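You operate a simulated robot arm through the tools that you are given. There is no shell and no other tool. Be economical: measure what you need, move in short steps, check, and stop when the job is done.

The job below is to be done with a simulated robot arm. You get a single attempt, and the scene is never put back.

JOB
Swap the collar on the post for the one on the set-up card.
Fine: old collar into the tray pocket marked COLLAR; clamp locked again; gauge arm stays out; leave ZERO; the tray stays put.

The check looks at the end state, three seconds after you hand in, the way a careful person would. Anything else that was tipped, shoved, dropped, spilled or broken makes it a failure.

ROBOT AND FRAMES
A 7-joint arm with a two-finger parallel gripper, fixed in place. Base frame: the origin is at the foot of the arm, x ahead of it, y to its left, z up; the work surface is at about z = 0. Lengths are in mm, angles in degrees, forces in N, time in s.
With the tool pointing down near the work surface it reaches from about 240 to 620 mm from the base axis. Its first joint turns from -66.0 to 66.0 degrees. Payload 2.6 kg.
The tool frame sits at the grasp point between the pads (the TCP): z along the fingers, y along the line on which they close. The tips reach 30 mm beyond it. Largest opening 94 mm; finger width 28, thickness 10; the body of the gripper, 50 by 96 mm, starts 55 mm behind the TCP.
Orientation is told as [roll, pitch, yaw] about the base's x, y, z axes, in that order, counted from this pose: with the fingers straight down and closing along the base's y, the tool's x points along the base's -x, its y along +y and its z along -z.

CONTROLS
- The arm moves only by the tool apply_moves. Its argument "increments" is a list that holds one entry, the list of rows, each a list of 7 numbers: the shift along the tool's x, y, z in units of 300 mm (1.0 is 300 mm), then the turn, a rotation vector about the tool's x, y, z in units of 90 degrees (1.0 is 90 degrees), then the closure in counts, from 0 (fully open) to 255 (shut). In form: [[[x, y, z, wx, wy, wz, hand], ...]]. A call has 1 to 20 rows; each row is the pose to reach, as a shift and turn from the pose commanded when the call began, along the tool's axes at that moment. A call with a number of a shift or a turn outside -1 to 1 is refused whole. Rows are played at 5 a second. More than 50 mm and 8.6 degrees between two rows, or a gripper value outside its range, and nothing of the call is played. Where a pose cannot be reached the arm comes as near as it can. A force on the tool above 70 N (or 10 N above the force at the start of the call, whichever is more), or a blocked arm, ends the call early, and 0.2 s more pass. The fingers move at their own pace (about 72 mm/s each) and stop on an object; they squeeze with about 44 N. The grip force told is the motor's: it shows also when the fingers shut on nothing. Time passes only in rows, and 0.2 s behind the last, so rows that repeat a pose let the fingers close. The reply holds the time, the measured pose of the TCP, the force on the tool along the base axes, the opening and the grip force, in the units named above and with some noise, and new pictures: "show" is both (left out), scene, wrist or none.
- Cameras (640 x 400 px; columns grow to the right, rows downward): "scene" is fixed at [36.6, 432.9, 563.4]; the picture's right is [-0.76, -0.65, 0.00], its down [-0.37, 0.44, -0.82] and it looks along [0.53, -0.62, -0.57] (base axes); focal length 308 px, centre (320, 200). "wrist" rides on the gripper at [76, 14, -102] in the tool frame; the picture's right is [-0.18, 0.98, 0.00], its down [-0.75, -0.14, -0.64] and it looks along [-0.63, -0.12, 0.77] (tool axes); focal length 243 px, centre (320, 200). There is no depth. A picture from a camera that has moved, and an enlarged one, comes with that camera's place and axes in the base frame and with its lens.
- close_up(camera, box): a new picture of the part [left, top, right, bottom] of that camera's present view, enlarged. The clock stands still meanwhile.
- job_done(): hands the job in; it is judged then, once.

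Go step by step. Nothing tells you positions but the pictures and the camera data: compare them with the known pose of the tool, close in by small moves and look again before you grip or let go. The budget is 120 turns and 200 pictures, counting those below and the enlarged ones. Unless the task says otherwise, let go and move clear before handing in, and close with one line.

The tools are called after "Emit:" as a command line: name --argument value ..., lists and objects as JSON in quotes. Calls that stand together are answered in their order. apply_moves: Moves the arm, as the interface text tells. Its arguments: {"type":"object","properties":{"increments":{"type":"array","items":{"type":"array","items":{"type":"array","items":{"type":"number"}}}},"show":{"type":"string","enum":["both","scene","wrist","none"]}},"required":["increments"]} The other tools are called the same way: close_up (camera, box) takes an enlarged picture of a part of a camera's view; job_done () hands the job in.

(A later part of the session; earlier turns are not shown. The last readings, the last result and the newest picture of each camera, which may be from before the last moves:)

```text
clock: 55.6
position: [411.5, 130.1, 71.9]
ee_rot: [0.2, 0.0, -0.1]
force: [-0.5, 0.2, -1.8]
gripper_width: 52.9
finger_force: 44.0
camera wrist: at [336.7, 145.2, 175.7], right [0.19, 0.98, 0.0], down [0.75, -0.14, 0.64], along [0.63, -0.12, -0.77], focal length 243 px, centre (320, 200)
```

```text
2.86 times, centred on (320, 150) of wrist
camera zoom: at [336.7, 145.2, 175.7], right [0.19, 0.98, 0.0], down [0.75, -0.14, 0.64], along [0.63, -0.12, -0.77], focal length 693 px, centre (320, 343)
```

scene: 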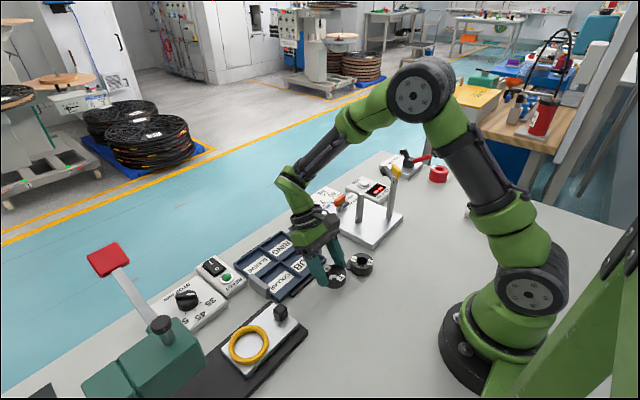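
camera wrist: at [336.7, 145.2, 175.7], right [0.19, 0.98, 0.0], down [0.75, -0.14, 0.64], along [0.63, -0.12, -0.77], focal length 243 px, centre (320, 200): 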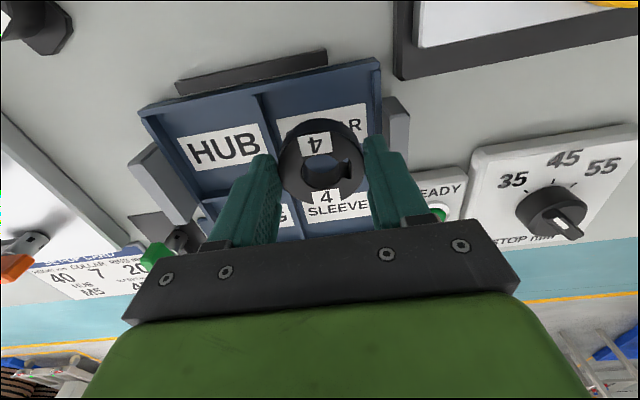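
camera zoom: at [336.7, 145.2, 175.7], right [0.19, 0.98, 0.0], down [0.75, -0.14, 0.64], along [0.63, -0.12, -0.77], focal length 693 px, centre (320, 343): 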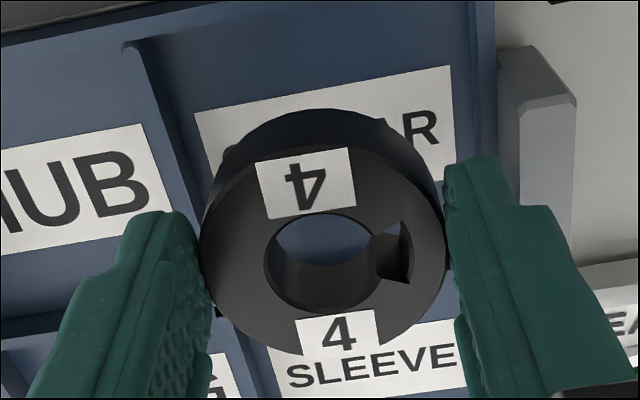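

Small correction (+2 mm y, +1.5 mm x), then lower to just above the pocket floor.

Emit:
apply_moves --increments '[[[-0.005, 0.0067, 0.0, 0, 0, 0, 255], [-0.005, 0.0067, 0.03, 0, 0, 0, 255], [-0.005, 0.0067, 0.06, 0, 0, 0, 255], [-0.005, 0.0067, 0.077, 0, 0, 0, 255], [-0.005, 0.0067, 0.077, 0, 0, 0, 255]]]' --show "wrist"

Emit:
close_up --camera "scene" --box '[250, 230, 320, 300]'

Emit:
close_up --camera "wrist" --box '[240, 80, 400, 220]'

```text
clock: 56.8
position: [414.9, 134.4, 51.0]
ee_rot: [0.2, -0.5, 0.0]
force: [3.7, 0.6, 26.1]
gripper_width: 52.8
finger_force: 43.8
camera wrist: at [339.4, 148.1, 153.1], right [0.18, 0.98, 0.01], down [0.75, -0.14, 0.65], along [0.64, -0.11, -0.76], focal length 243 px, centre (320, 200)
```

wrist: 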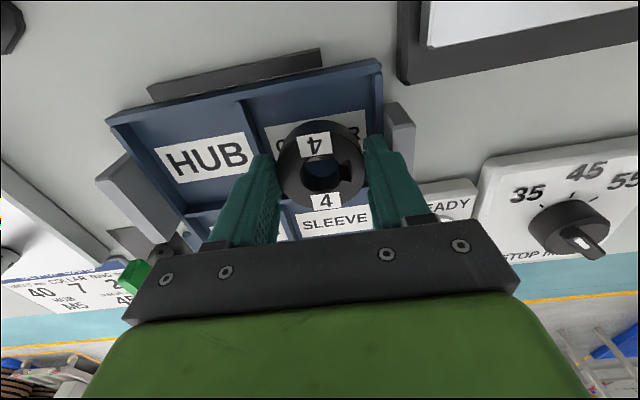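

```text
5.71 times, centred on (285, 265) of scene
camera zoom: at [36.4, 432.9, 563.5], right [-0.76, -0.65, 0.0], down [-0.37, 0.44, -0.82], along [0.53, -0.62, -0.57], focal length 1760 px, centre (520, -171)
```

zoom: 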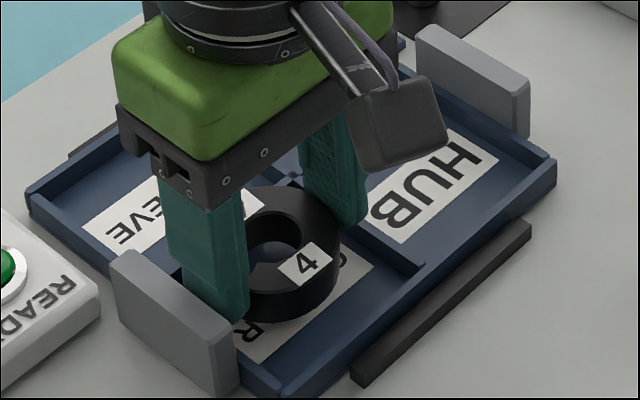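

```text
2.86 times, centred on (320, 150) of wrist
camera zoom: at [339.4, 148.1, 153.1], right [0.18, 0.98, 0.01], down [0.75, -0.14, 0.65], along [0.64, -0.11, -0.76], focal length 693 px, centre (320, 343)
```

zoom: 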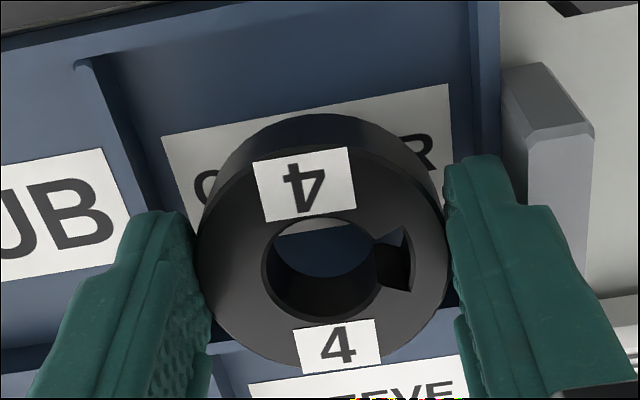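

Unexpected contact (26 N) higher than the floor. I'll back up 6 mm and inspect whether a finger or the lug touches a wall, and that the tray hasn't moved.

Emit:
apply_moves --increments '[[[0, 0, -0.03, 0, 0, 0, 255], [0, 0, -0.03, 0, 0, 0, 255]]]' --show "none"

Emit:
close_up --camera "scene" --box '[230, 225, 340, 310]'

Emit:
close_up --camera "wrist" --box '[340, 60, 440, 200]'

Emit:
close_up --camera "scene" --box '[255, 255, 305, 300]'

```text
clock: 57.4
position: [412.0, 133.6, 56.5]
ee_rot: [0.2, 0.2, -0.1]
force: [0.4, 0.3, -1.2]
gripper_width: 52.8
finger_force: 44.0
```

```text
4.71 times, centred on (285, 268) of scene
camera zoom: at [36.6, 432.9, 563.4], right [-0.76, -0.65, 0.0], down [-0.37, 0.44, -0.82], along [0.53, -0.62, -0.57], focal length 1450 px, centre (485, -118)
```

zoom: 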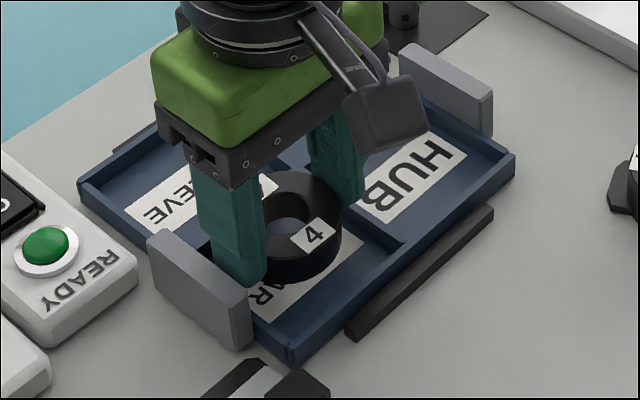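

```text
2.86 times, centred on (390, 130) of wrist
camera zoom: at [337.2, 148.1, 159.9], right [0.19, 0.98, 0.0], down [0.76, -0.14, 0.64], along [0.63, -0.12, -0.77], focal length 693 px, centre (120, 400)
```

zoom: 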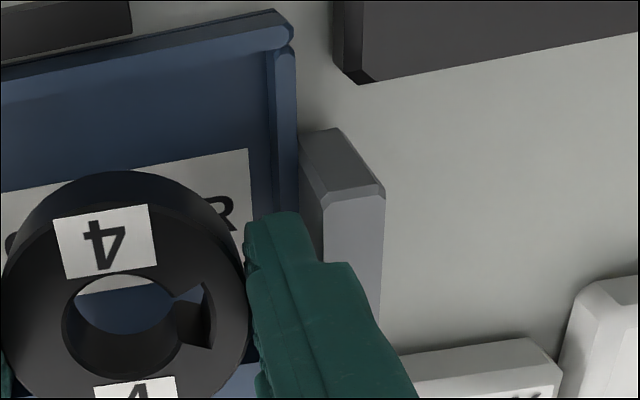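

```text
8.89 times, centred on (280, 278) of scene
camera zoom: at [36.6, 432.9, 563.4], right [-0.76, -0.65, 0.0], down [-0.37, 0.44, -0.82], along [0.53, -0.62, -0.57], focal length 2738 px, centre (676, -489)
```

zoom: 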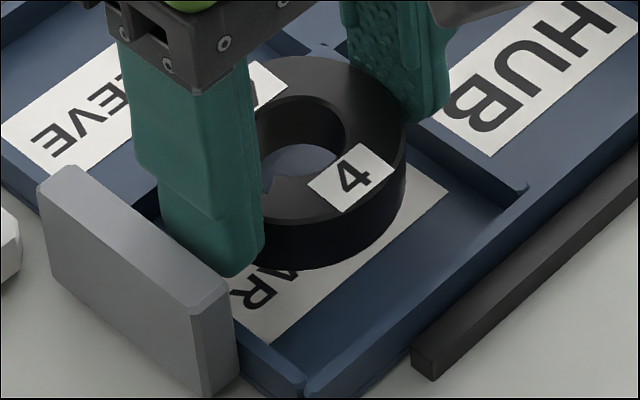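

The tray hasn't moved. The +y finger most likely met the tall grey guard beside the tray, so I'll shift 4.5 mm toward -y and try again gently.

Emit:
apply_moves --increments '[[[0.003, -0.015, 0, 0, 0, 0, 255], [0.003, -0.015, 0.013, 0, 0, 0, 255], [0.003, -0.015, 0.023, 0, 0, 0, 255], [0.003, -0.015, 0.023, 0, 0, 0, 255]]]' --show "wrist"

Emit:
close_up --camera "scene" --box '[255, 245, 305, 290]'

```text
clock: 58.4
position: [411.4, 129.8, 50.7]
ee_rot: [0.2, -0.1, -0.1]
force: [-0.7, 0.2, 2.1]
gripper_width: 52.7
finger_force: 43.6
camera wrist: at [336.2, 143.6, 153.9], right [0.19, 0.98, 0.0], down [0.75, -0.14, 0.64], along [0.63, -0.12, -0.77], focal length 243 px, centre (320, 200)
```

wrist: 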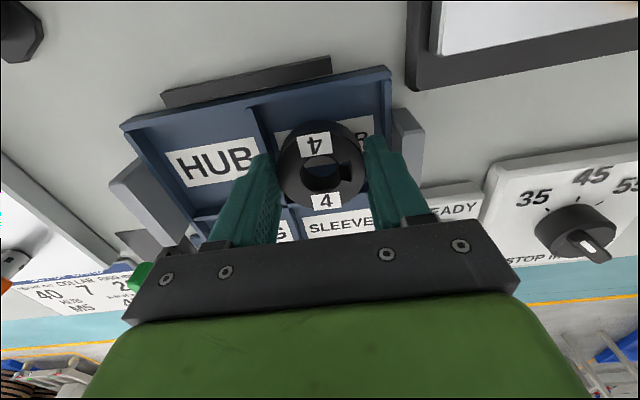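

```text
8.89 times, centred on (280, 268) of scene
camera zoom: at [36.6, 432.9, 563.4], right [-0.76, -0.65, 0.0], down [-0.37, 0.44, -0.82], along [0.53, -0.62, -0.57], focal length 2738 px, centre (676, -400)
```

zoom: 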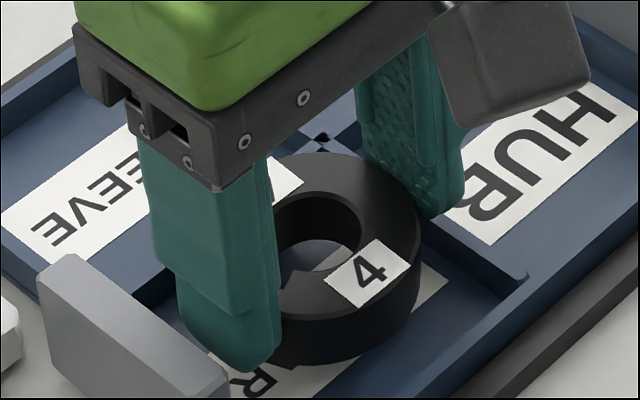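

There's still light contact and the collar sits too far outward, so the lug is likely on the middle divider. I'll raise slightly, shift 6 mm toward the base, and lower again.

Emit:
apply_moves --increments '[[[0, 0, -0.012, 0, 0, 0, 255], [0.02, 0, -0.012, 0, 0, 0, 255], [0.02, 0, 0, 0, 0, 0, 255], [0.02, 0, 0.008, 0, 0, 0, 255], [0.02, 0, 0.008, 0, 0, 0, 255]]]' --show "none"

Emit:
close_up --camera "scene" --box '[255, 245, 305, 290]'

Emit:
close_up --camera "wrist" --box '[240, 60, 400, 220]'

```text
clock: 59.6
position: [406.2, 131.0, 48.9]
ee_rot: [0.2, 0.0, -0.1]
force: [-0.2, -0.3, -0.8]
gripper_width: 53.2
finger_force: 44.3
```

```text
8.89 times, centred on (280, 268) of scene
camera zoom: at [36.6, 432.9, 563.4], right [-0.76, -0.65, 0.0], down [-0.37, 0.44, -0.82], along [0.53, -0.62, -0.57], focal length 2738 px, centre (676, -400)
```

zoom: 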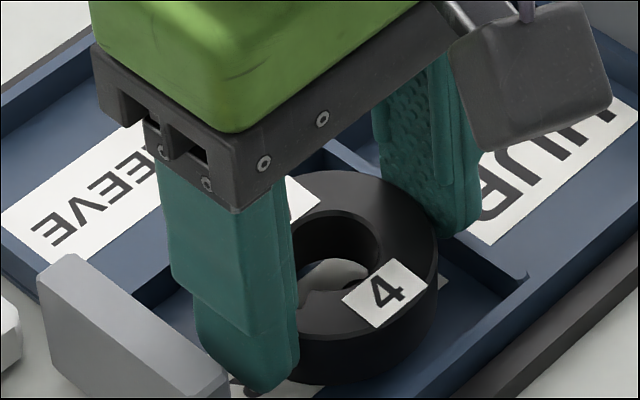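

```text
2.50 times, centred on (320, 140) of wrist
camera zoom: at [329.9, 143.9, 151.7], right [0.19, 0.98, 0.0], down [0.75, -0.14, 0.64], along [0.63, -0.12, -0.77], focal length 606 px, centre (320, 350)
```

zoom: 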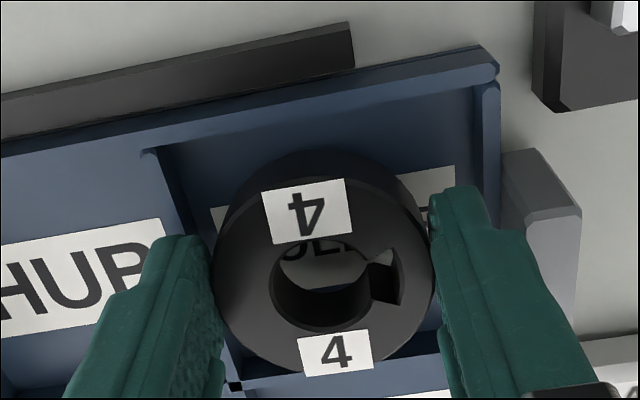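

No contact now. Lowering the last few millimetres.

Emit:
apply_moves --increments '[[[0, 0, 0.005, 0, 0, 0, 255], [0, 0, 0.008, 0, 0, 0, 255], [0, 0, 0.008, 0, 0, 0, 255]]]' --show "none"

Emit:
apply_moves --increments '[[[0, 0, 0.005, 0, 0, 0, 255], [0, 0, 0.005, 0, 0, 0, 255]]]' --show "none"

Emit:
close_up --camera "scene" --box '[255, 245, 305, 290]'

```text
clock: 60.4
position: [405.4, 129.7, 47.1]
ee_rot: [0.1, -0.1, -0.1]
force: [0.6, -0.1, -1.1]
gripper_width: 53.0
finger_force: 44.1
```

```text
clock: 61.0
position: [405.5, 131.4, 46.6]
ee_rot: [0.2, 0.0, -0.1]
force: [-2.3, -1.2, 5.3]
gripper_width: 52.8
finger_force: 43.5
```

```text
8.89 times, centred on (280, 268) of scene
camera zoom: at [36.6, 432.9, 563.4], right [-0.76, -0.65, 0.0], down [-0.37, 0.44, -0.82], along [0.53, -0.62, -0.57], focal length 2738 px, centre (676, -400)
```

zoom: 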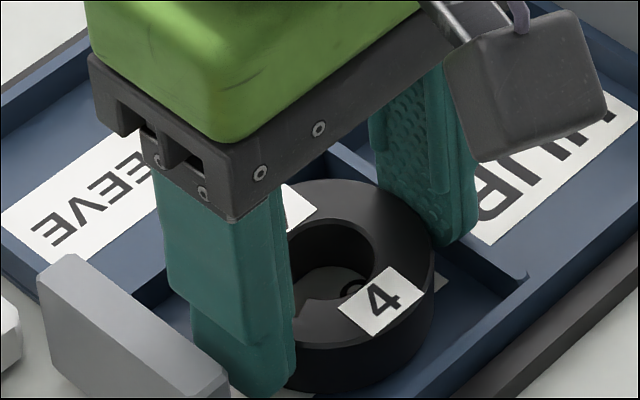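

Collar 4 is on the pocket floor. I'll open only about 2.5 mm per side (to avoid the guard) and lift.

Emit:
apply_moves --increments '[[[0, 0, 0, 0, 0, 0, 98], [0, 0, 0, 0, 0, 0, 98], [0, 0, 0, 0, 0, 0, 98], [0, 0, -0.02, 0, 0, 0, 98], [0, 0, -0.06, 0, 0, 0, 98], [0, 0, -0.16, 0, 0, 0, 98], [0, 0, -0.26, 0, 0, 0, 60], [0, 0, -0.36, 0, 0, 0, 60], [0, 0, -0.36, 0, 0, 0, 60]]]' --show "wrist"

Emit:
close_up --camera "scene" --box '[230, 225, 340, 310]'

Emit:
close_up --camera "wrist" --box '[220, 50, 420, 200]'

```text
clock: 63.0
position: [404.6, 129.6, 151.5]
ee_rot: [0.2, 0.0, -0.1]
force: [0.4, -0.6, -0.1]
gripper_width: 71.8
finger_force: 0.1
camera wrist: at [329.8, 143.9, 254.7], right [0.19, 0.98, 0.0], down [0.75, -0.14, 0.64], along [0.63, -0.12, -0.77], focal length 243 px, centre (320, 200)
```

wrist: 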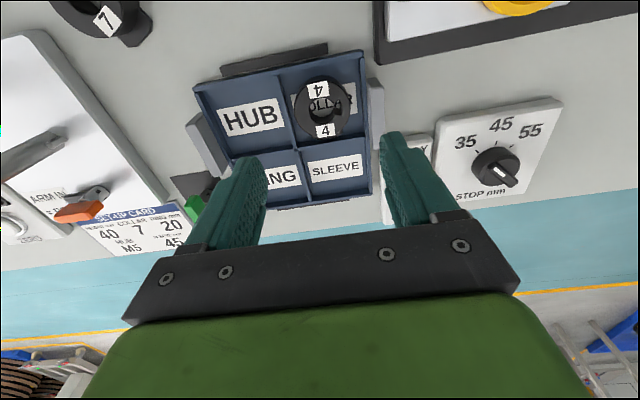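

```text
4.71 times, centred on (285, 268) of scene
camera zoom: at [36.6, 432.9, 563.4], right [-0.76, -0.65, 0.0], down [-0.37, 0.44, -0.82], along [0.53, -0.62, -0.57], focal length 1450 px, centre (485, -118)
```

zoom: 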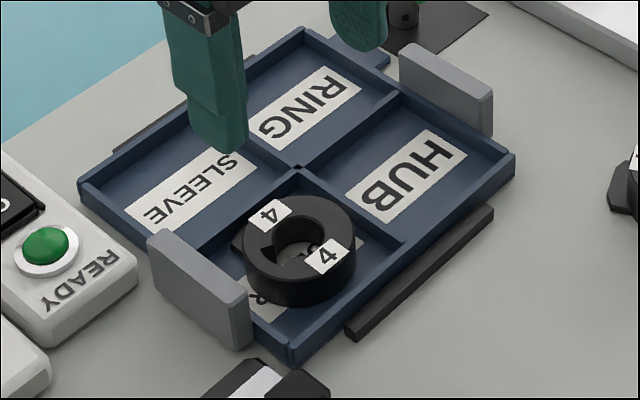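

```text
2.67 times, centred on (320, 125) of wrist
camera zoom: at [329.8, 143.9, 254.7], right [0.19, 0.98, 0.0], down [0.75, -0.14, 0.64], along [0.63, -0.12, -0.77], focal length 647 px, centre (320, 400)
```

zoom: 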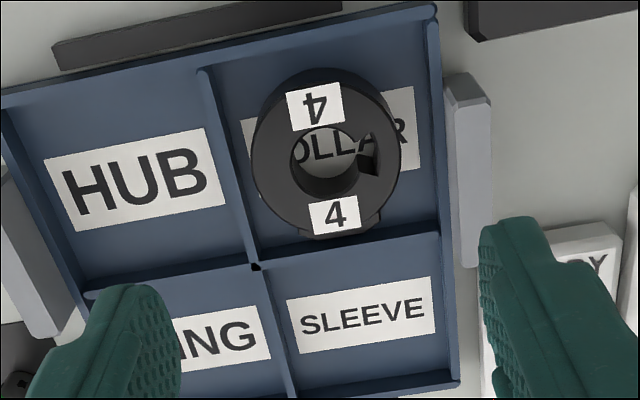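

Collar 4 lies flat in the COLLAR pocket and the tray is in place. Now to collar 7 at (294.8, -24), lug at 23.3°: I'll turn the hand to yaw 23.3° and lean 30° over it.

Emit:
apply_moves --increments '[[[0.054, -0.082, 0.012, 0, 0, -0.043, 0], [0.108, -0.164, 0.023, 0, 0, -0.086, 0], [0.162, -0.246, 0.035, 0, 0, -0.129, 0], [0.215, -0.329, 0.047, 0, 0, -0.173, 0], [0.269, -0.411, 0.058, 0, 0, -0.216, 0], [0.323, -0.493, 0.07, 0, 0, -0.259, 0], [0.323, -0.493, 0.07, 0, 0, -0.259, 0]]]' --show "none"

Emit:
apply_moves --increments '[[[0, 0, 0, 0, 0.083, 0, 60], [0, 0, 0, 0, 0.167, 0, 60], [0, 0, 0, 0, 0.25, 0, 60], [0, 0, 0, 0, 0.333, 0, 60], [0, 0, 0, 0, 0.333, 0, 60]]]' --show "both"

Emit:
close_up --camera "wrist" --box '[240, 80, 400, 220]'

```text
clock: 64.6
position: [309.6, -17.2, 133.2]
ee_rot: [0.2, -0.1, 23.3]
force: [-0.9, 0.2, -0.3]
gripper_width: 94.1
finger_force: 0.0
```

```text
clock: 65.8
position: [308.3, -17.9, 132.9]
ee_rot: [0.1, 30.0, 23.3]
force: [-0.7, -0.3, -0.6]
gripper_width: 72.0
finger_force: 0.0
camera wrist: at [290.9, -10.9, 258.6], right [-0.24, 0.97, -0.09], down [0.95, 0.25, 0.18], along [0.2, -0.04, -0.98], focal length 243 px, centre (320, 200)
```

scene: 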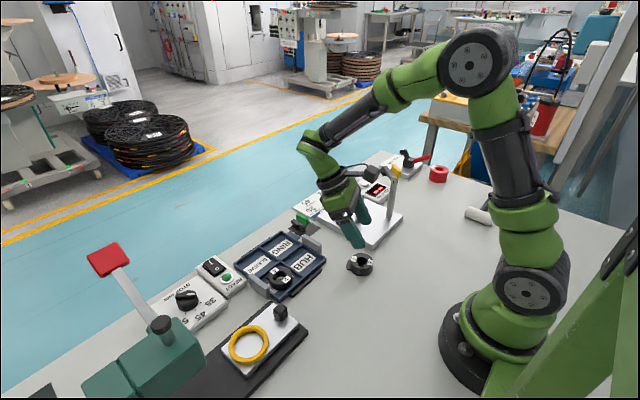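
wrist: 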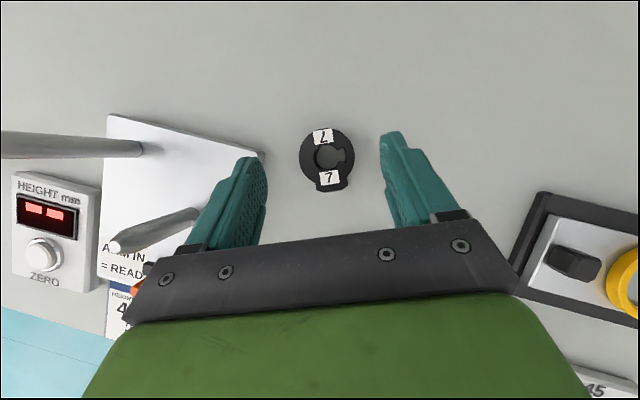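

```text
2.86 times, centred on (320, 150) of wrist
camera zoom: at [290.9, -10.9, 258.6], right [-0.24, 0.97, -0.09], down [0.95, 0.25, 0.18], along [0.2, -0.04, -0.98], focal length 693 px, centre (320, 343)
```

zoom: 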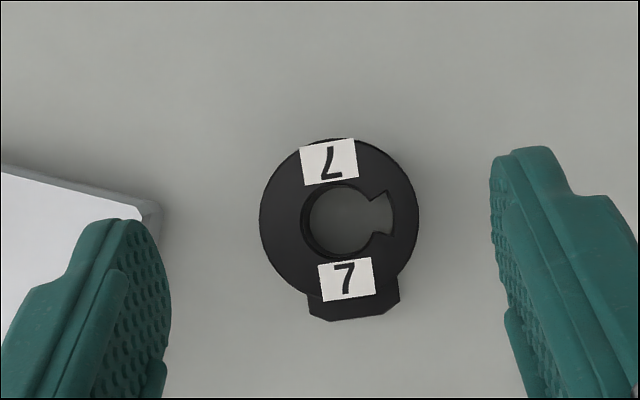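

Well aligned with collar 7. Lowering around it.

Emit:
apply_moves --increments '[[[-0.04, 0, 0.07, 0, 0, 0, 60], [-0.08, 0, 0.14, 0, 0, 0, 60], [-0.12, 0, 0.21, 0, 0, 0, 60], [-0.14, 0, 0.245, 0, 0, 0, 60], [-0.1573, 0, 0.2725, 0, 0, 0, 60], [-0.1573, 0, 0.2725, 0, 0, 0, 60]]]' --show "wrist"

Emit:
close_up --camera "scene" --box '[320, 225, 400, 285]'

```text
clock: 67.2
position: [309.5, -18.1, 38.4]
ee_rot: [0.3, 29.9, 23.2]
force: [-0.3, 0.3, 0.8]
gripper_width: 72.1
finger_force: 0.1
camera wrist: at [291.1, -11.4, 163.7], right [-0.24, 0.97, -0.09], down [0.95, 0.25, 0.18], along [0.2, -0.04, -0.98], focal length 243 px, centre (320, 200)
```

wrist: 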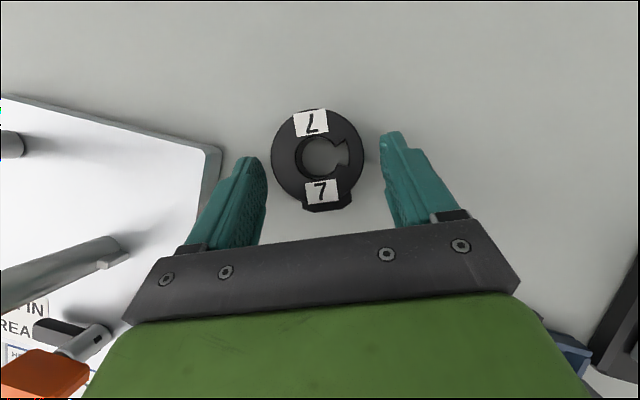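

```text
6.67 times, centred on (360, 255) of scene
camera zoom: at [36.6, 432.9, 563.4], right [-0.76, -0.65, 0.0], down [-0.37, 0.44, -0.82], along [0.53, -0.62, -0.57], focal length 2054 px, centre (53, -167)
```

zoom: 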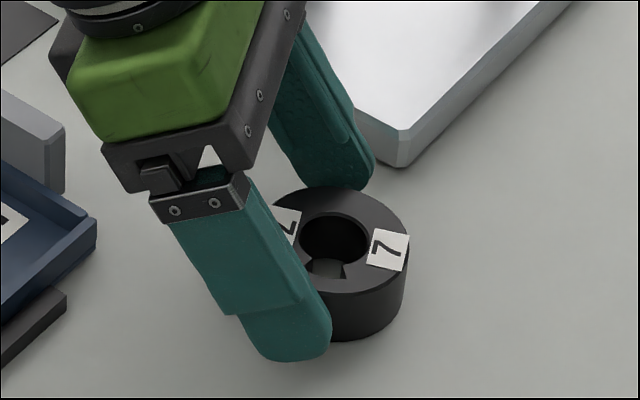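

Collar 7 is between the fingers. Closing, then a small lift to test.

Emit:
apply_moves --increments '[[[0, 0, 0, 0, 0, 0, 255], [0, 0, 0, 0, 0, 0, 255], [0, 0, 0, 0, 0, 0, 255], [0.0167, 0, -0.0289, 0, 0, 0, 255], [0.0333, 0, -0.0577, 0, 0, 0, 255], [0.0333, 0, -0.0577, 0, 0, 0, 255]]]' --show "none"

Emit:
close_up --camera "wrist" --box '[260, 100, 380, 220]'

Emit:
close_up --camera "scene" --box '[320, 220, 400, 280]'

```text
clock: 68.6
position: [308.9, -18.6, 59.2]
ee_rot: [0.2, 29.8, 23.3]
force: [-0.8, -1.1, -1.3]
gripper_width: 53.0
finger_force: 43.9
```

```text
3.33 times, centred on (320, 160) of wrist
camera zoom: at [291.0, -11.5, 185.0], right [-0.24, 0.97, -0.09], down [0.95, 0.25, 0.18], along [0.2, -0.04, -0.98], focal length 809 px, centre (320, 333)
```

zoom: 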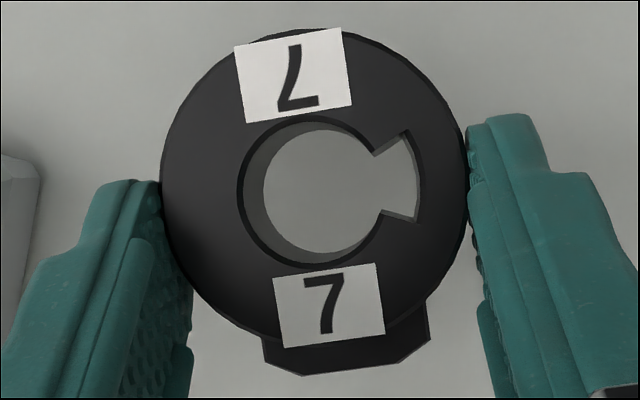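

```text
6.67 times, centred on (360, 250) of scene
camera zoom: at [36.6, 432.9, 563.4], right [-0.76, -0.65, 0.0], down [-0.37, 0.44, -0.82], along [0.53, -0.62, -0.57], focal length 2054 px, centre (53, -133)
```

zoom: 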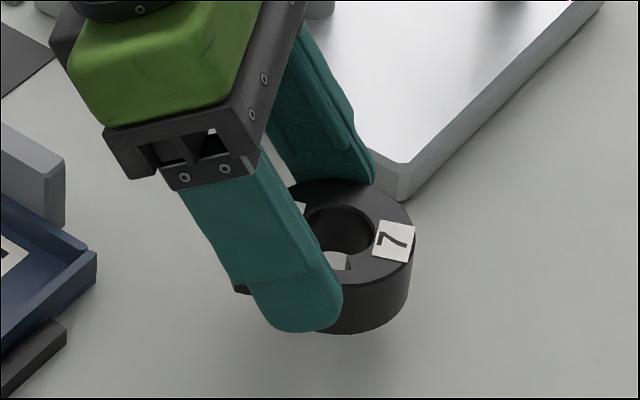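

Same hold as collar 4 had. I'll lift, swing over the post and turn back to yaw 0.

Emit:
apply_moves --increments '[[[0.046, 0, -0.08, 0, 0, 0, 255], [0.092, 0, -0.16, 0, 0, 0, 255], [0.138, 0, -0.24, 0, 0, 0, 255], [0.187, 0, -0.323, 0, 0, 0, 255], [0.166, -0.106, -0.335, -0.026, 0, 0.045, 255], [0.145, -0.212, -0.347, -0.052, 0, 0.09, 255], [0.123, -0.318, -0.359, -0.078, 0, 0.135, 255], [0.102, -0.424, -0.372, -0.104, 0, 0.18, 255], [0.081, -0.53, -0.384, -0.1294, 0, 0.2242, 255], [0.081, -0.53, -0.384, -0.1294, 0, 0.2242, 255]]]' --show "both"

Emit:
close_up --camera "wrist" --box '[260, 100, 380, 220]'

```text
clock: 70.8
position: [403.3, -152.4, 169.4]
ee_rot: [0.3, 30.1, 0.0]
force: [-0.2, 0.0, -1.7]
gripper_width: 53.0
finger_force: 44.1
camera wrist: at [390.7, -138.4, 296.0], right [0.16, 0.98, -0.09], down [0.97, -0.14, 0.18], along [0.16, -0.12, -0.98], focal length 243 px, centre (320, 200)
```

scene: 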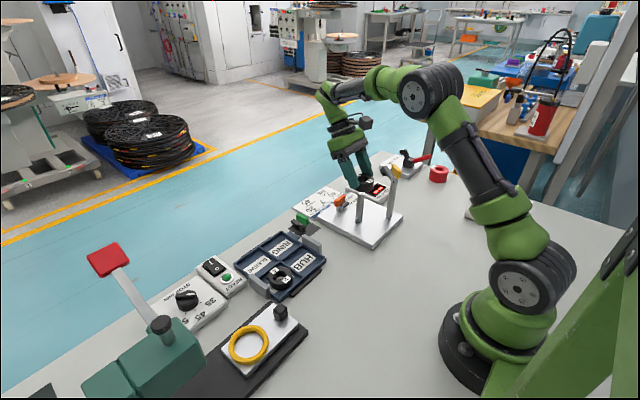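
wrist: 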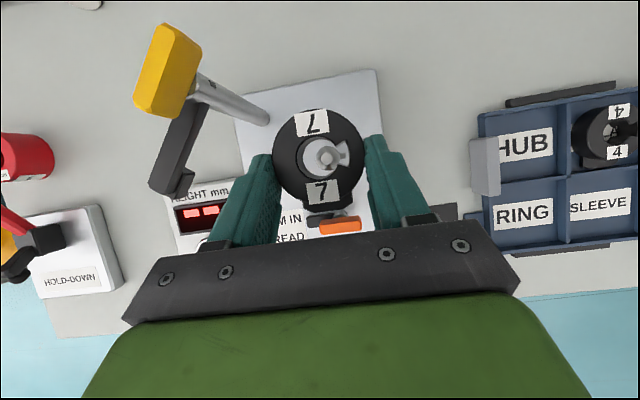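

```text
3.33 times, centred on (320, 160) of wrist
camera zoom: at [390.7, -138.4, 296.0], right [0.16, 0.98, -0.09], down [0.97, -0.14, 0.18], along [0.16, -0.12, -0.98], focal length 809 px, centre (320, 333)
```

zoom: 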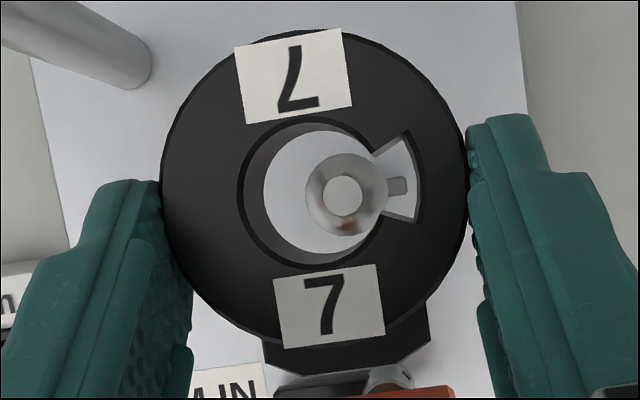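

Key and slot line up in angle. I'll correct +1.9 mm x, +2.4 mm y, lower a little, and check centring.

Emit:
apply_moves --increments '[[[-0.0055, 0.008, -0.0032, 0, 0, 0, 255], [-0.018, 0.008, 0.0185, 0, 0, 0, 255], [-0.0305, 0.008, 0.04, 0, 0, 0, 255], [-0.0305, 0.008, 0.04, 0, 0, 0, 255]]]' --show "none"

Emit:
close_up --camera "wrist" --box '[260, 100, 380, 220]'

Emit:
close_up --camera "scene" --box '[320, 160, 400, 220]'

```text
clock: 71.8
position: [405.8, -148.9, 155.1]
ee_rot: [0.3, 30.0, 0.0]
force: [0.1, 0.3, -1.7]
gripper_width: 53.1
finger_force: 44.4
```

```text
3.33 times, centred on (320, 160) of wrist
camera zoom: at [392.5, -134.8, 281.0], right [0.16, 0.98, -0.09], down [0.97, -0.14, 0.18], along [0.16, -0.11, -0.98], focal length 809 px, centre (320, 333)
```

zoom: 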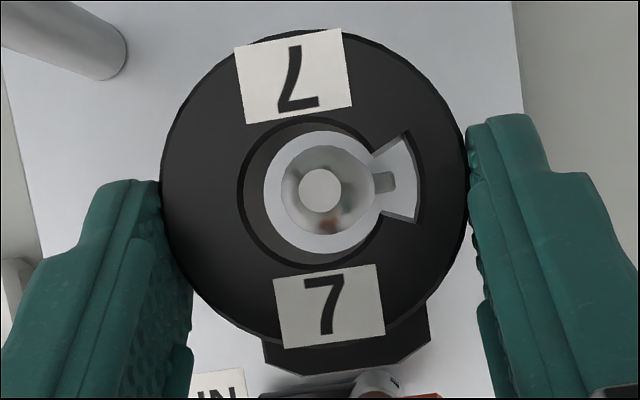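

```text
6.67 times, centred on (360, 190) of scene
camera zoom: at [36.6, 432.9, 563.4], right [-0.76, -0.65, 0.0], down [-0.37, 0.44, -0.82], along [0.53, -0.62, -0.57], focal length 2054 px, centre (53, 267)
```

zoom: 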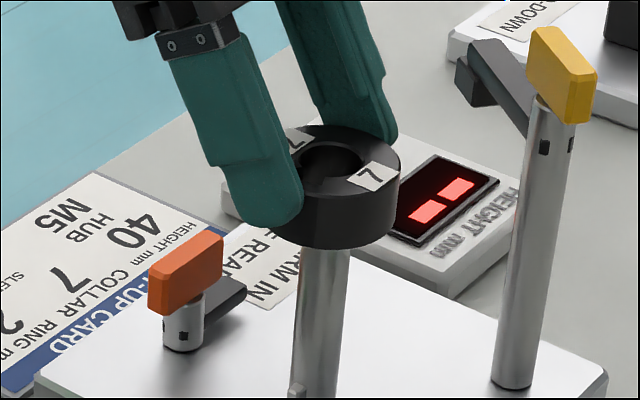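

Centred to about 1 mm. Nudging -1 mm in y and lowering onto the post.

Emit:
apply_moves --increments '[[[0, -0.0033, 0, 0, 0, 0, 255], [-0.0067, -0.0033, 0.0115, 0, 0, 0, 255], [-0.0133, -0.0033, 0.0231, 0, 0, 0, 255], [-0.02, -0.0033, 0.0346, 0, 0, 0, 255], [-0.0267, -0.0033, 0.0462, 0, 0, 0, 255], [-0.0333, -0.0033, 0.0577, 0, 0, 0, 255], [-0.0333, -0.0033, 0.0577, 0, 0, 0, 255]]]' --show "none"

Emit:
close_up --camera "wrist" --box '[260, 100, 380, 220]'

Emit:
close_up --camera "scene" --box '[320, 160, 400, 220]'

```text
clock: 73.4
position: [407.4, -148.2, 133.3]
ee_rot: [0.2, 30.0, 0.0]
force: [0.3, -1.3, -1.9]
gripper_width: 53.0
finger_force: 43.5
```

```text
3.33 times, centred on (320, 160) of wrist
camera zoom: at [393.2, -134.3, 260.3], right [0.16, 0.98, -0.09], down [0.97, -0.14, 0.18], along [0.16, -0.11, -0.98], focal length 809 px, centre (320, 333)
```

zoom: 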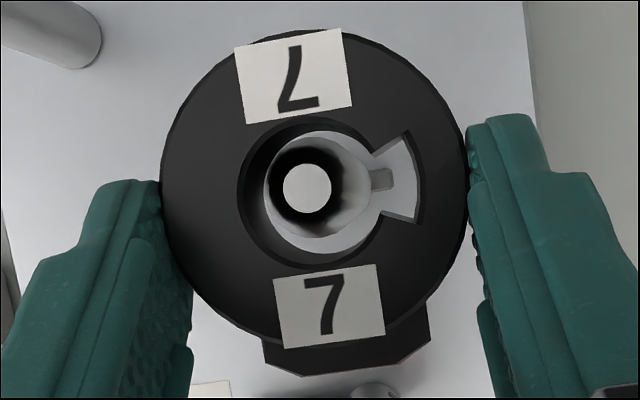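

```text
6.67 times, centred on (360, 190) of scene
camera zoom: at [36.6, 432.9, 563.4], right [-0.76, -0.65, 0.0], down [-0.37, 0.44, -0.82], along [0.53, -0.62, -0.57], focal length 2054 px, centre (53, 267)
```

zoom: 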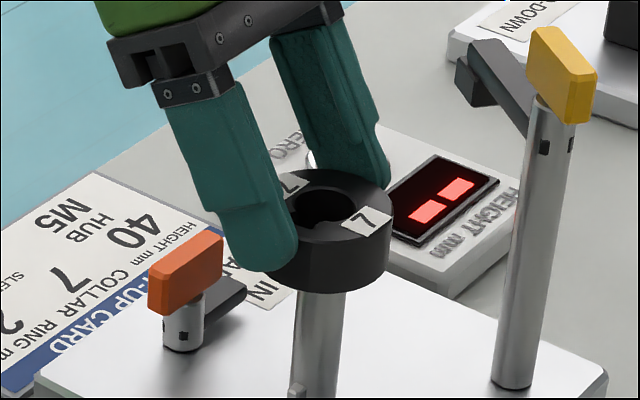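

The collar is just over the tip. Correct -1.6 mm y, -0.5 mm x, and continue down.

Emit:
apply_moves --increments '[[[0.0015, -0.0053, 0.0008, 0, 0, 0, 255], [-0.005, -0.0053, 0.0123, 0, 0, 0, 255], [-0.0118, -0.0053, 0.024, 0, 0, 0, 255], [-0.0185, -0.0053, 0.0354, 0, 0, 0, 255], [-0.0252, -0.0053, 0.047, 0, 0, 0, 255], [-0.0252, -0.0053, 0.047, 0, 0, 0, 255]]]' --show "none"

Emit:
close_up --camera "wrist" --box '[260, 100, 380, 220]'

```text
clock: 74.8
position: [404.8, -150.6, 118.9]
ee_rot: [0.2, 30.0, 0.0]
force: [0.8, 0.3, -1.2]
gripper_width: 53.0
finger_force: 43.7
```

```text
3.33 times, centred on (320, 160) of wrist
camera zoom: at [392.3, -136.1, 245.1], right [0.16, 0.98, -0.09], down [0.97, -0.14, 0.18], along [0.16, -0.11, -0.98], focal length 809 px, centre (320, 333)
```

zoom: 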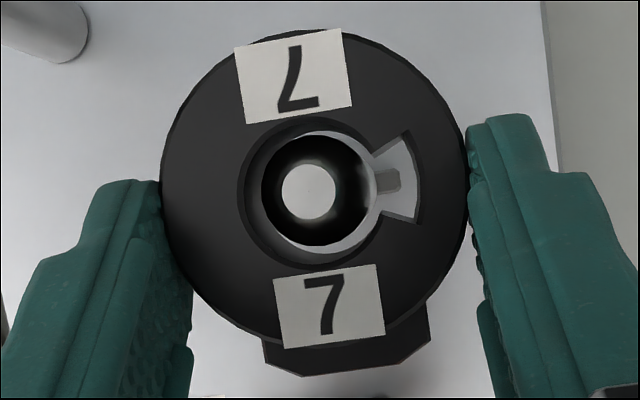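

Nicely centred with the key inside the slot's width. Continue down.

Emit:
apply_moves --increments '[[[-0.005, 0, 0.0087, 0, 0, 0, 255], [-0.01, 0, 0.0173, 0, 0, 0, 255], [-0.015, 0, 0.026, 0, 0, 0, 255], [-0.02, 0, 0.0346, 0, 0, 0, 255], [-0.025, 0, 0.0433, 0, 0, 0, 255], [-0.03, 0, 0.052, 0, 0, 0, 255], [-0.035, 0, 0.0606, 0, 0, 0, 255]]]' --show "none"

Emit:
close_up --camera "wrist" --box '[260, 100, 380, 220]'

Emit:
close_up --camera "scene" --box '[320, 170, 400, 230]'

```text
clock: 76.4
position: [406.1, -149.4, 97.2]
ee_rot: [0.3, 30.1, 0.0]
force: [0.7, -0.4, -1.1]
gripper_width: 52.9
finger_force: 43.7
```

```text
3.33 times, centred on (320, 160) of wrist
camera zoom: at [392.3, -135.8, 223.2], right [0.16, 0.98, -0.09], down [0.97, -0.14, 0.18], along [0.16, -0.11, -0.98], focal length 809 px, centre (320, 333)
```

zoom: 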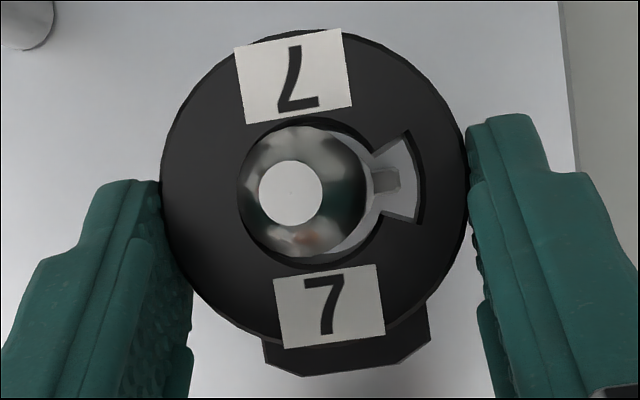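

```text
6.67 times, centred on (360, 200) of scene
camera zoom: at [36.6, 432.9, 563.4], right [-0.76, -0.65, 0.0], down [-0.37, 0.44, -0.82], along [0.53, -0.62, -0.57], focal length 2054 px, centre (53, 200)
```

zoom: 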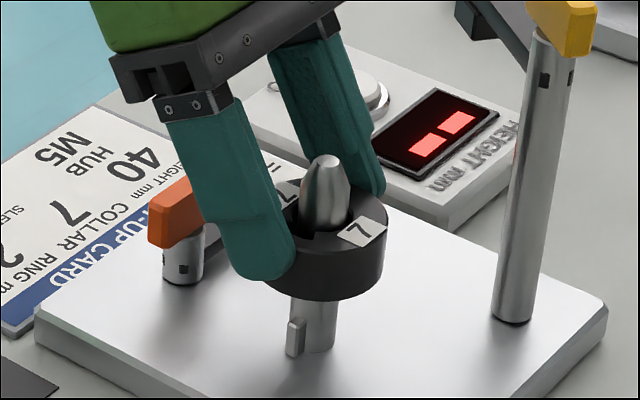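

Free so far, with the key visible below. Continue to just above the plate.

Emit:
apply_moves --increments '[[[-0.005, 0, 0.0087, 0, 0, 0, 255], [-0.01, 0, 0.0173, 0, 0, 0, 255], [-0.015, 0, 0.026, 0, 0, 0, 255], [-0.02, 0, 0.0346, 0, 0, 0, 255], [-0.025, 0, 0.0433, 0, 0, 0, 255], [-0.03, 0, 0.052, 0, 0, 0, 255], [-0.03, 0, 0.052, 0, 0, 0, 255]]]' --show "none"

Emit:
close_up --camera "wrist" --box '[260, 100, 380, 220]'

Emit:
close_up --camera "scene" --box '[320, 170, 400, 230]'

```text
clock: 78.0
position: [407.0, -150.4, 79.6]
ee_rot: [0.3, 30.0, 0.0]
force: [-0.1, 0.4, -1.4]
gripper_width: 53.0
finger_force: 44.4
```

```text
3.33 times, centred on (320, 160) of wrist
camera zoom: at [392.6, -135.7, 206.0], right [0.16, 0.98, -0.09], down [0.97, -0.14, 0.18], along [0.16, -0.11, -0.98], focal length 809 px, centre (320, 333)
```

zoom: 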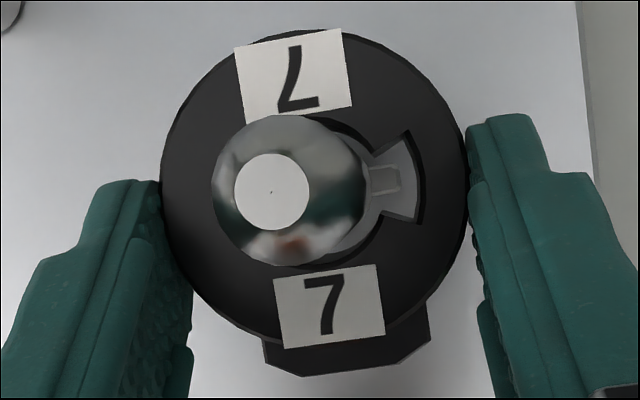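

```text
6.67 times, centred on (360, 200) of scene
camera zoom: at [36.6, 432.9, 563.4], right [-0.76, -0.65, 0.0], down [-0.37, 0.44, -0.82], along [0.53, -0.62, -0.57], focal length 2054 px, centre (53, 200)
```

zoom: 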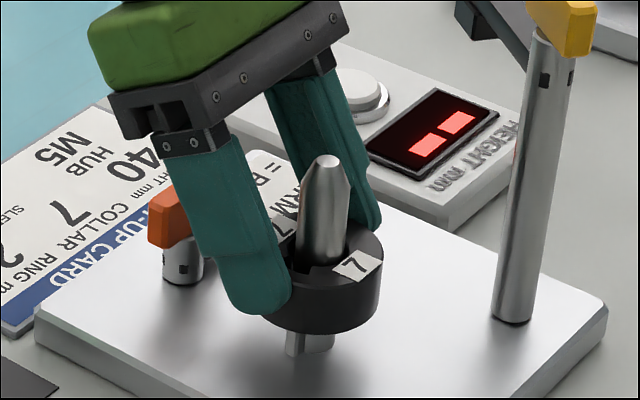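

Key enters the slot cleanly. Lowering the next 15 mm.

Emit:
apply_moves --increments '[[[-0.005, 0, 0.0087, 0, 0, 0, 255], [-0.01, 0, 0.0173, 0, 0, 0, 255], [-0.015, 0, 0.026, 0, 0, 0, 255], [-0.02, 0, 0.0346, 0, 0, 0, 255], [-0.025, 0, 0.0433, 0, 0, 0, 255], [-0.025, 0, 0.0433, 0, 0, 0, 255]]]' --show "none"

Emit:
close_up --camera "wrist" --box '[260, 100, 380, 220]'

Emit:
close_up --camera "scene" --box '[320, 170, 400, 230]'

```text
clock: 79.4
position: [405.8, -150.4, 64.9]
ee_rot: [0.2, 30.0, 0.0]
force: [0.0, 0.3, -0.9]
gripper_width: 53.1
finger_force: 44.2
```

```text
3.33 times, centred on (320, 160) of wrist
camera zoom: at [392.5, -136.0, 191.0], right [0.16, 0.98, -0.09], down [0.97, -0.14, 0.18], along [0.16, -0.12, -0.98], focal length 809 px, centre (320, 333)
```

zoom: 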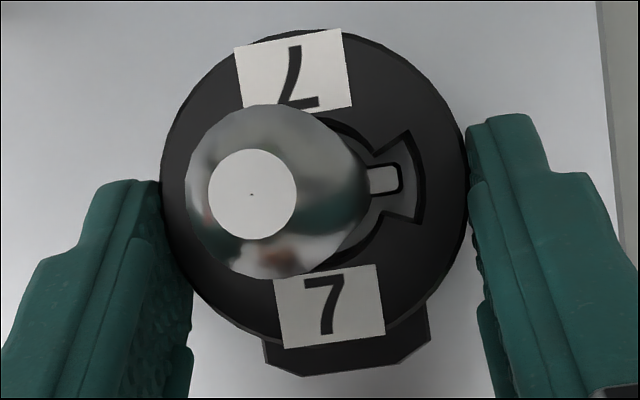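

```text
6.67 times, centred on (360, 200) of scene
camera zoom: at [36.6, 432.9, 563.4], right [-0.76, -0.65, 0.0], down [-0.37, 0.44, -0.82], along [0.53, -0.62, -0.57], focal length 2054 px, centre (53, 200)
```

zoom: 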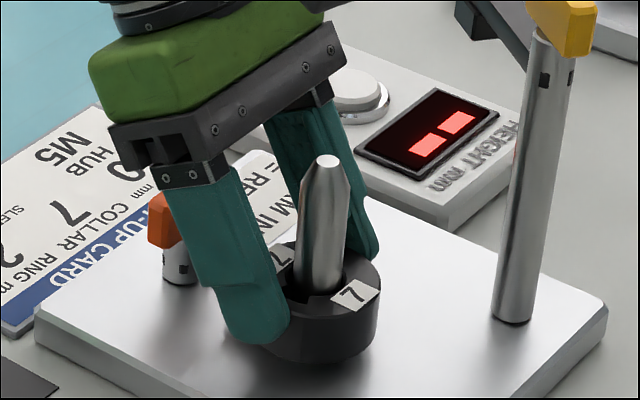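

Almost seated. Down 4.5 mm, then in 1.5 mm steps until contact.

Emit:
apply_moves --increments '[[[-0.0025, 0, 0.0043, 0, 0, 0, 255], [-0.005, 0, 0.0087, 0, 0, 0, 255], [-0.0075, 0, 0.013, 0, 0, 0, 255], [-0.0075, 0, 0.013, 0, 0, 0, 255]]]' --show "none"

Emit:
apply_moves --increments '[[[-0.0025, 0, 0.0043, 0, 0, 0, 255], [-0.0025, 0, 0.0043, 0, 0, 0, 255]]]' --show "none"

Emit:
apply_moves --increments '[[[-0.0015, 0, 0.0026, 0, 0, 0, 255], [-0.0015, 0, 0.0026, 0, 0, 0, 255]]]' --show "none"

Emit:
close_up --camera "scene" --box '[330, 185, 390, 230]'

```text
clock: 80.4
position: [406.0, -149.3, 59.1]
ee_rot: [0.2, 29.9, 0.1]
force: [0.3, -0.1, -1.6]
gripper_width: 52.8
finger_force: 44.0
```

```text
clock: 81.0
position: [406.5, -150.4, 58.6]
ee_rot: [0.2, 30.0, 0.0]
force: [-0.6, 0.0, -1.4]
gripper_width: 53.0
finger_force: 43.8
```

```text
clock: 81.6
position: [405.9, -150.3, 56.7]
ee_rot: [0.2, 30.0, 0.0]
force: [0.6, 0.2, -2.6]
gripper_width: 53.0
finger_force: 43.4
```

```text
8.89 times, centred on (360, 208) of scene
camera zoom: at [36.6, 432.9, 563.4], right [-0.76, -0.65, 0.0], down [-0.37, 0.44, -0.82], along [0.53, -0.62, -0.57], focal length 2738 px, centre (-36, 133)
```

zoom: 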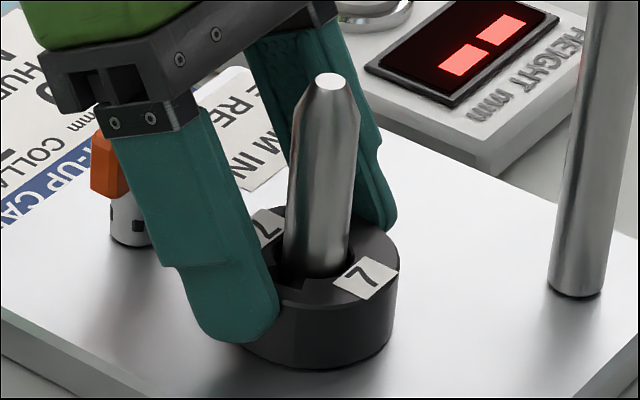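

Continue in 1 mm steps.

Emit:
apply_moves --increments '[[[-0.0017, 0, 0.0029, 0, 0, 0, 255], [-0.0017, 0, 0.0029, 0, 0, 0, 255]]]' --show "none"

Emit:
apply_moves --increments '[[[-0.0017, 0, 0.0029, 0, 0, 0, 255], [-0.0017, 0, 0.0029, 0, 0, 0, 255]]]' --show "none"

Emit:
apply_moves --increments '[[[-0.0017, 0, 0.0029, 0, 0, 0, 255], [-0.0017, 0, 0.0029, 0, 0, 0, 255]]]' --show "none"

Emit:
close_up --camera "scene" --box '[330, 185, 390, 230]'

```text
clock: 82.2
position: [405.9, -150.8, 57.4]
ee_rot: [0.2, 30.0, 0.0]
force: [-2.8, 2.6, 10.1]
gripper_width: 53.0
finger_force: 43.7
```

```text
clock: 82.8
position: [405.5, -149.8, 57.9]
ee_rot: [0.2, 30.0, -0.1]
force: [-6.9, 6.4, 28.1]
gripper_width: 52.9
finger_force: 44.0
```

```text
clock: 83.4
position: [406.5, -150.7, 56.7]
ee_rot: [0.2, 29.7, 0.1]
force: [0.5, 3.9, 32.0]
gripper_width: 53.0
finger_force: 43.7
```

```text
8.89 times, centred on (360, 208) of scene
camera zoom: at [36.4, 433.0, 563.4], right [-0.76, -0.65, 0.0], down [-0.37, 0.44, -0.82], along [0.53, -0.62, -0.57], focal length 2738 px, centre (-36, 133)
```

zoom: 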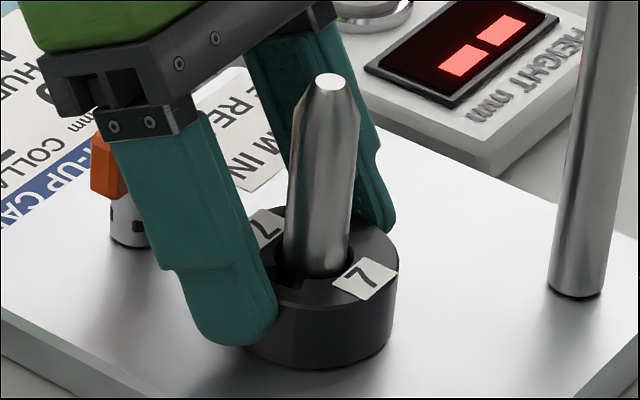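

Seated (firm contact). Release, then lift straight up and inspect.

Emit:
apply_moves --increments '[[[0.003, 0, -0.005, 0, 0, 0, 255], [0.003, 0, -0.005, 0, 0, 0, 60], [0.003, 0, -0.005, 0, 0, 0, 60], [0.003, 0, -0.005, 0, 0, 0, 60], [0.03, 0, -0.052, 0, 0, 0, 60], [0.08, 0, -0.1386, 0, 0, 0, 60], [0.13, 0, -0.225, 0, 0, 0, 60], [0.19, 0, -0.329, 0, 0, 0, 0], [0.19, 0, -0.329, 0, 0, 0, 0]]]' --show "wrist"

Emit:
close_up --camera "wrist" --box '[280, 110, 380, 230]'

Emit:
close_up --camera "scene" --box '[330, 185, 390, 230]'

```text
clock: 85.4
position: [402.3, -148.6, 169.2]
ee_rot: [0.2, 30.0, 0.1]
force: [0.3, 0.5, -0.1]
gripper_width: 93.9
finger_force: 0.0
camera wrist: at [389.7, -135.5, 295.2], right [0.16, 0.98, -0.09], down [0.97, -0.14, 0.18], along [0.16, -0.11, -0.98], focal length 243 px, centre (320, 200)
```

wrist: 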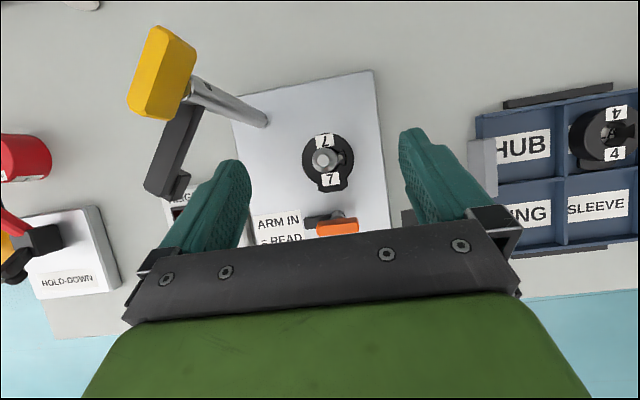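

```text
3.33 times, centred on (330, 170) of wrist
camera zoom: at [389.7, -135.5, 295.2], right [0.16, 0.98, -0.09], down [0.97, -0.14, 0.18], along [0.16, -0.11, -0.98], focal length 809 px, centre (287, 300)
```

zoom: 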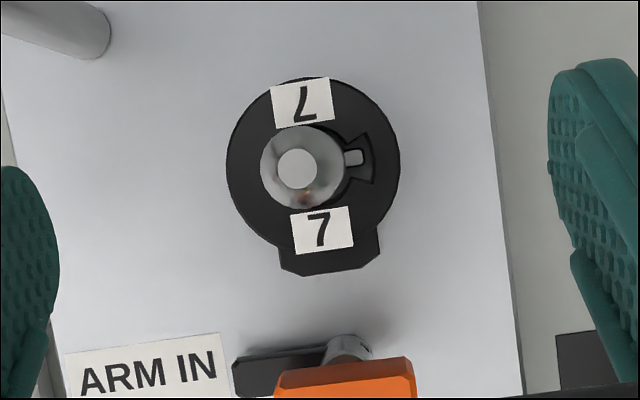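

```text
8.89 times, centred on (360, 208) of scene
camera zoom: at [36.6, 432.9, 563.4], right [-0.76, -0.65, 0.0], down [-0.37, 0.44, -0.82], along [0.53, -0.62, -0.57], focal length 2738 px, centre (-36, 133)
```

zoom: 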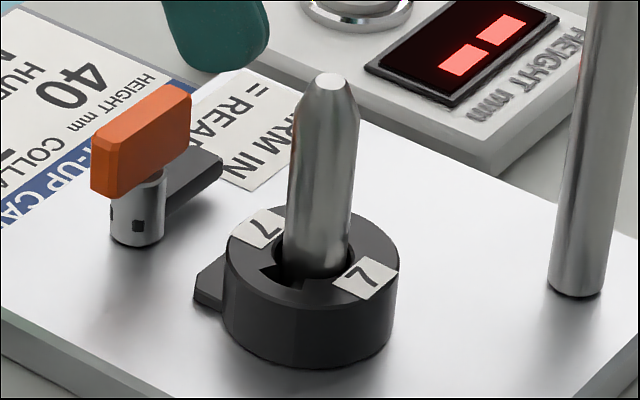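

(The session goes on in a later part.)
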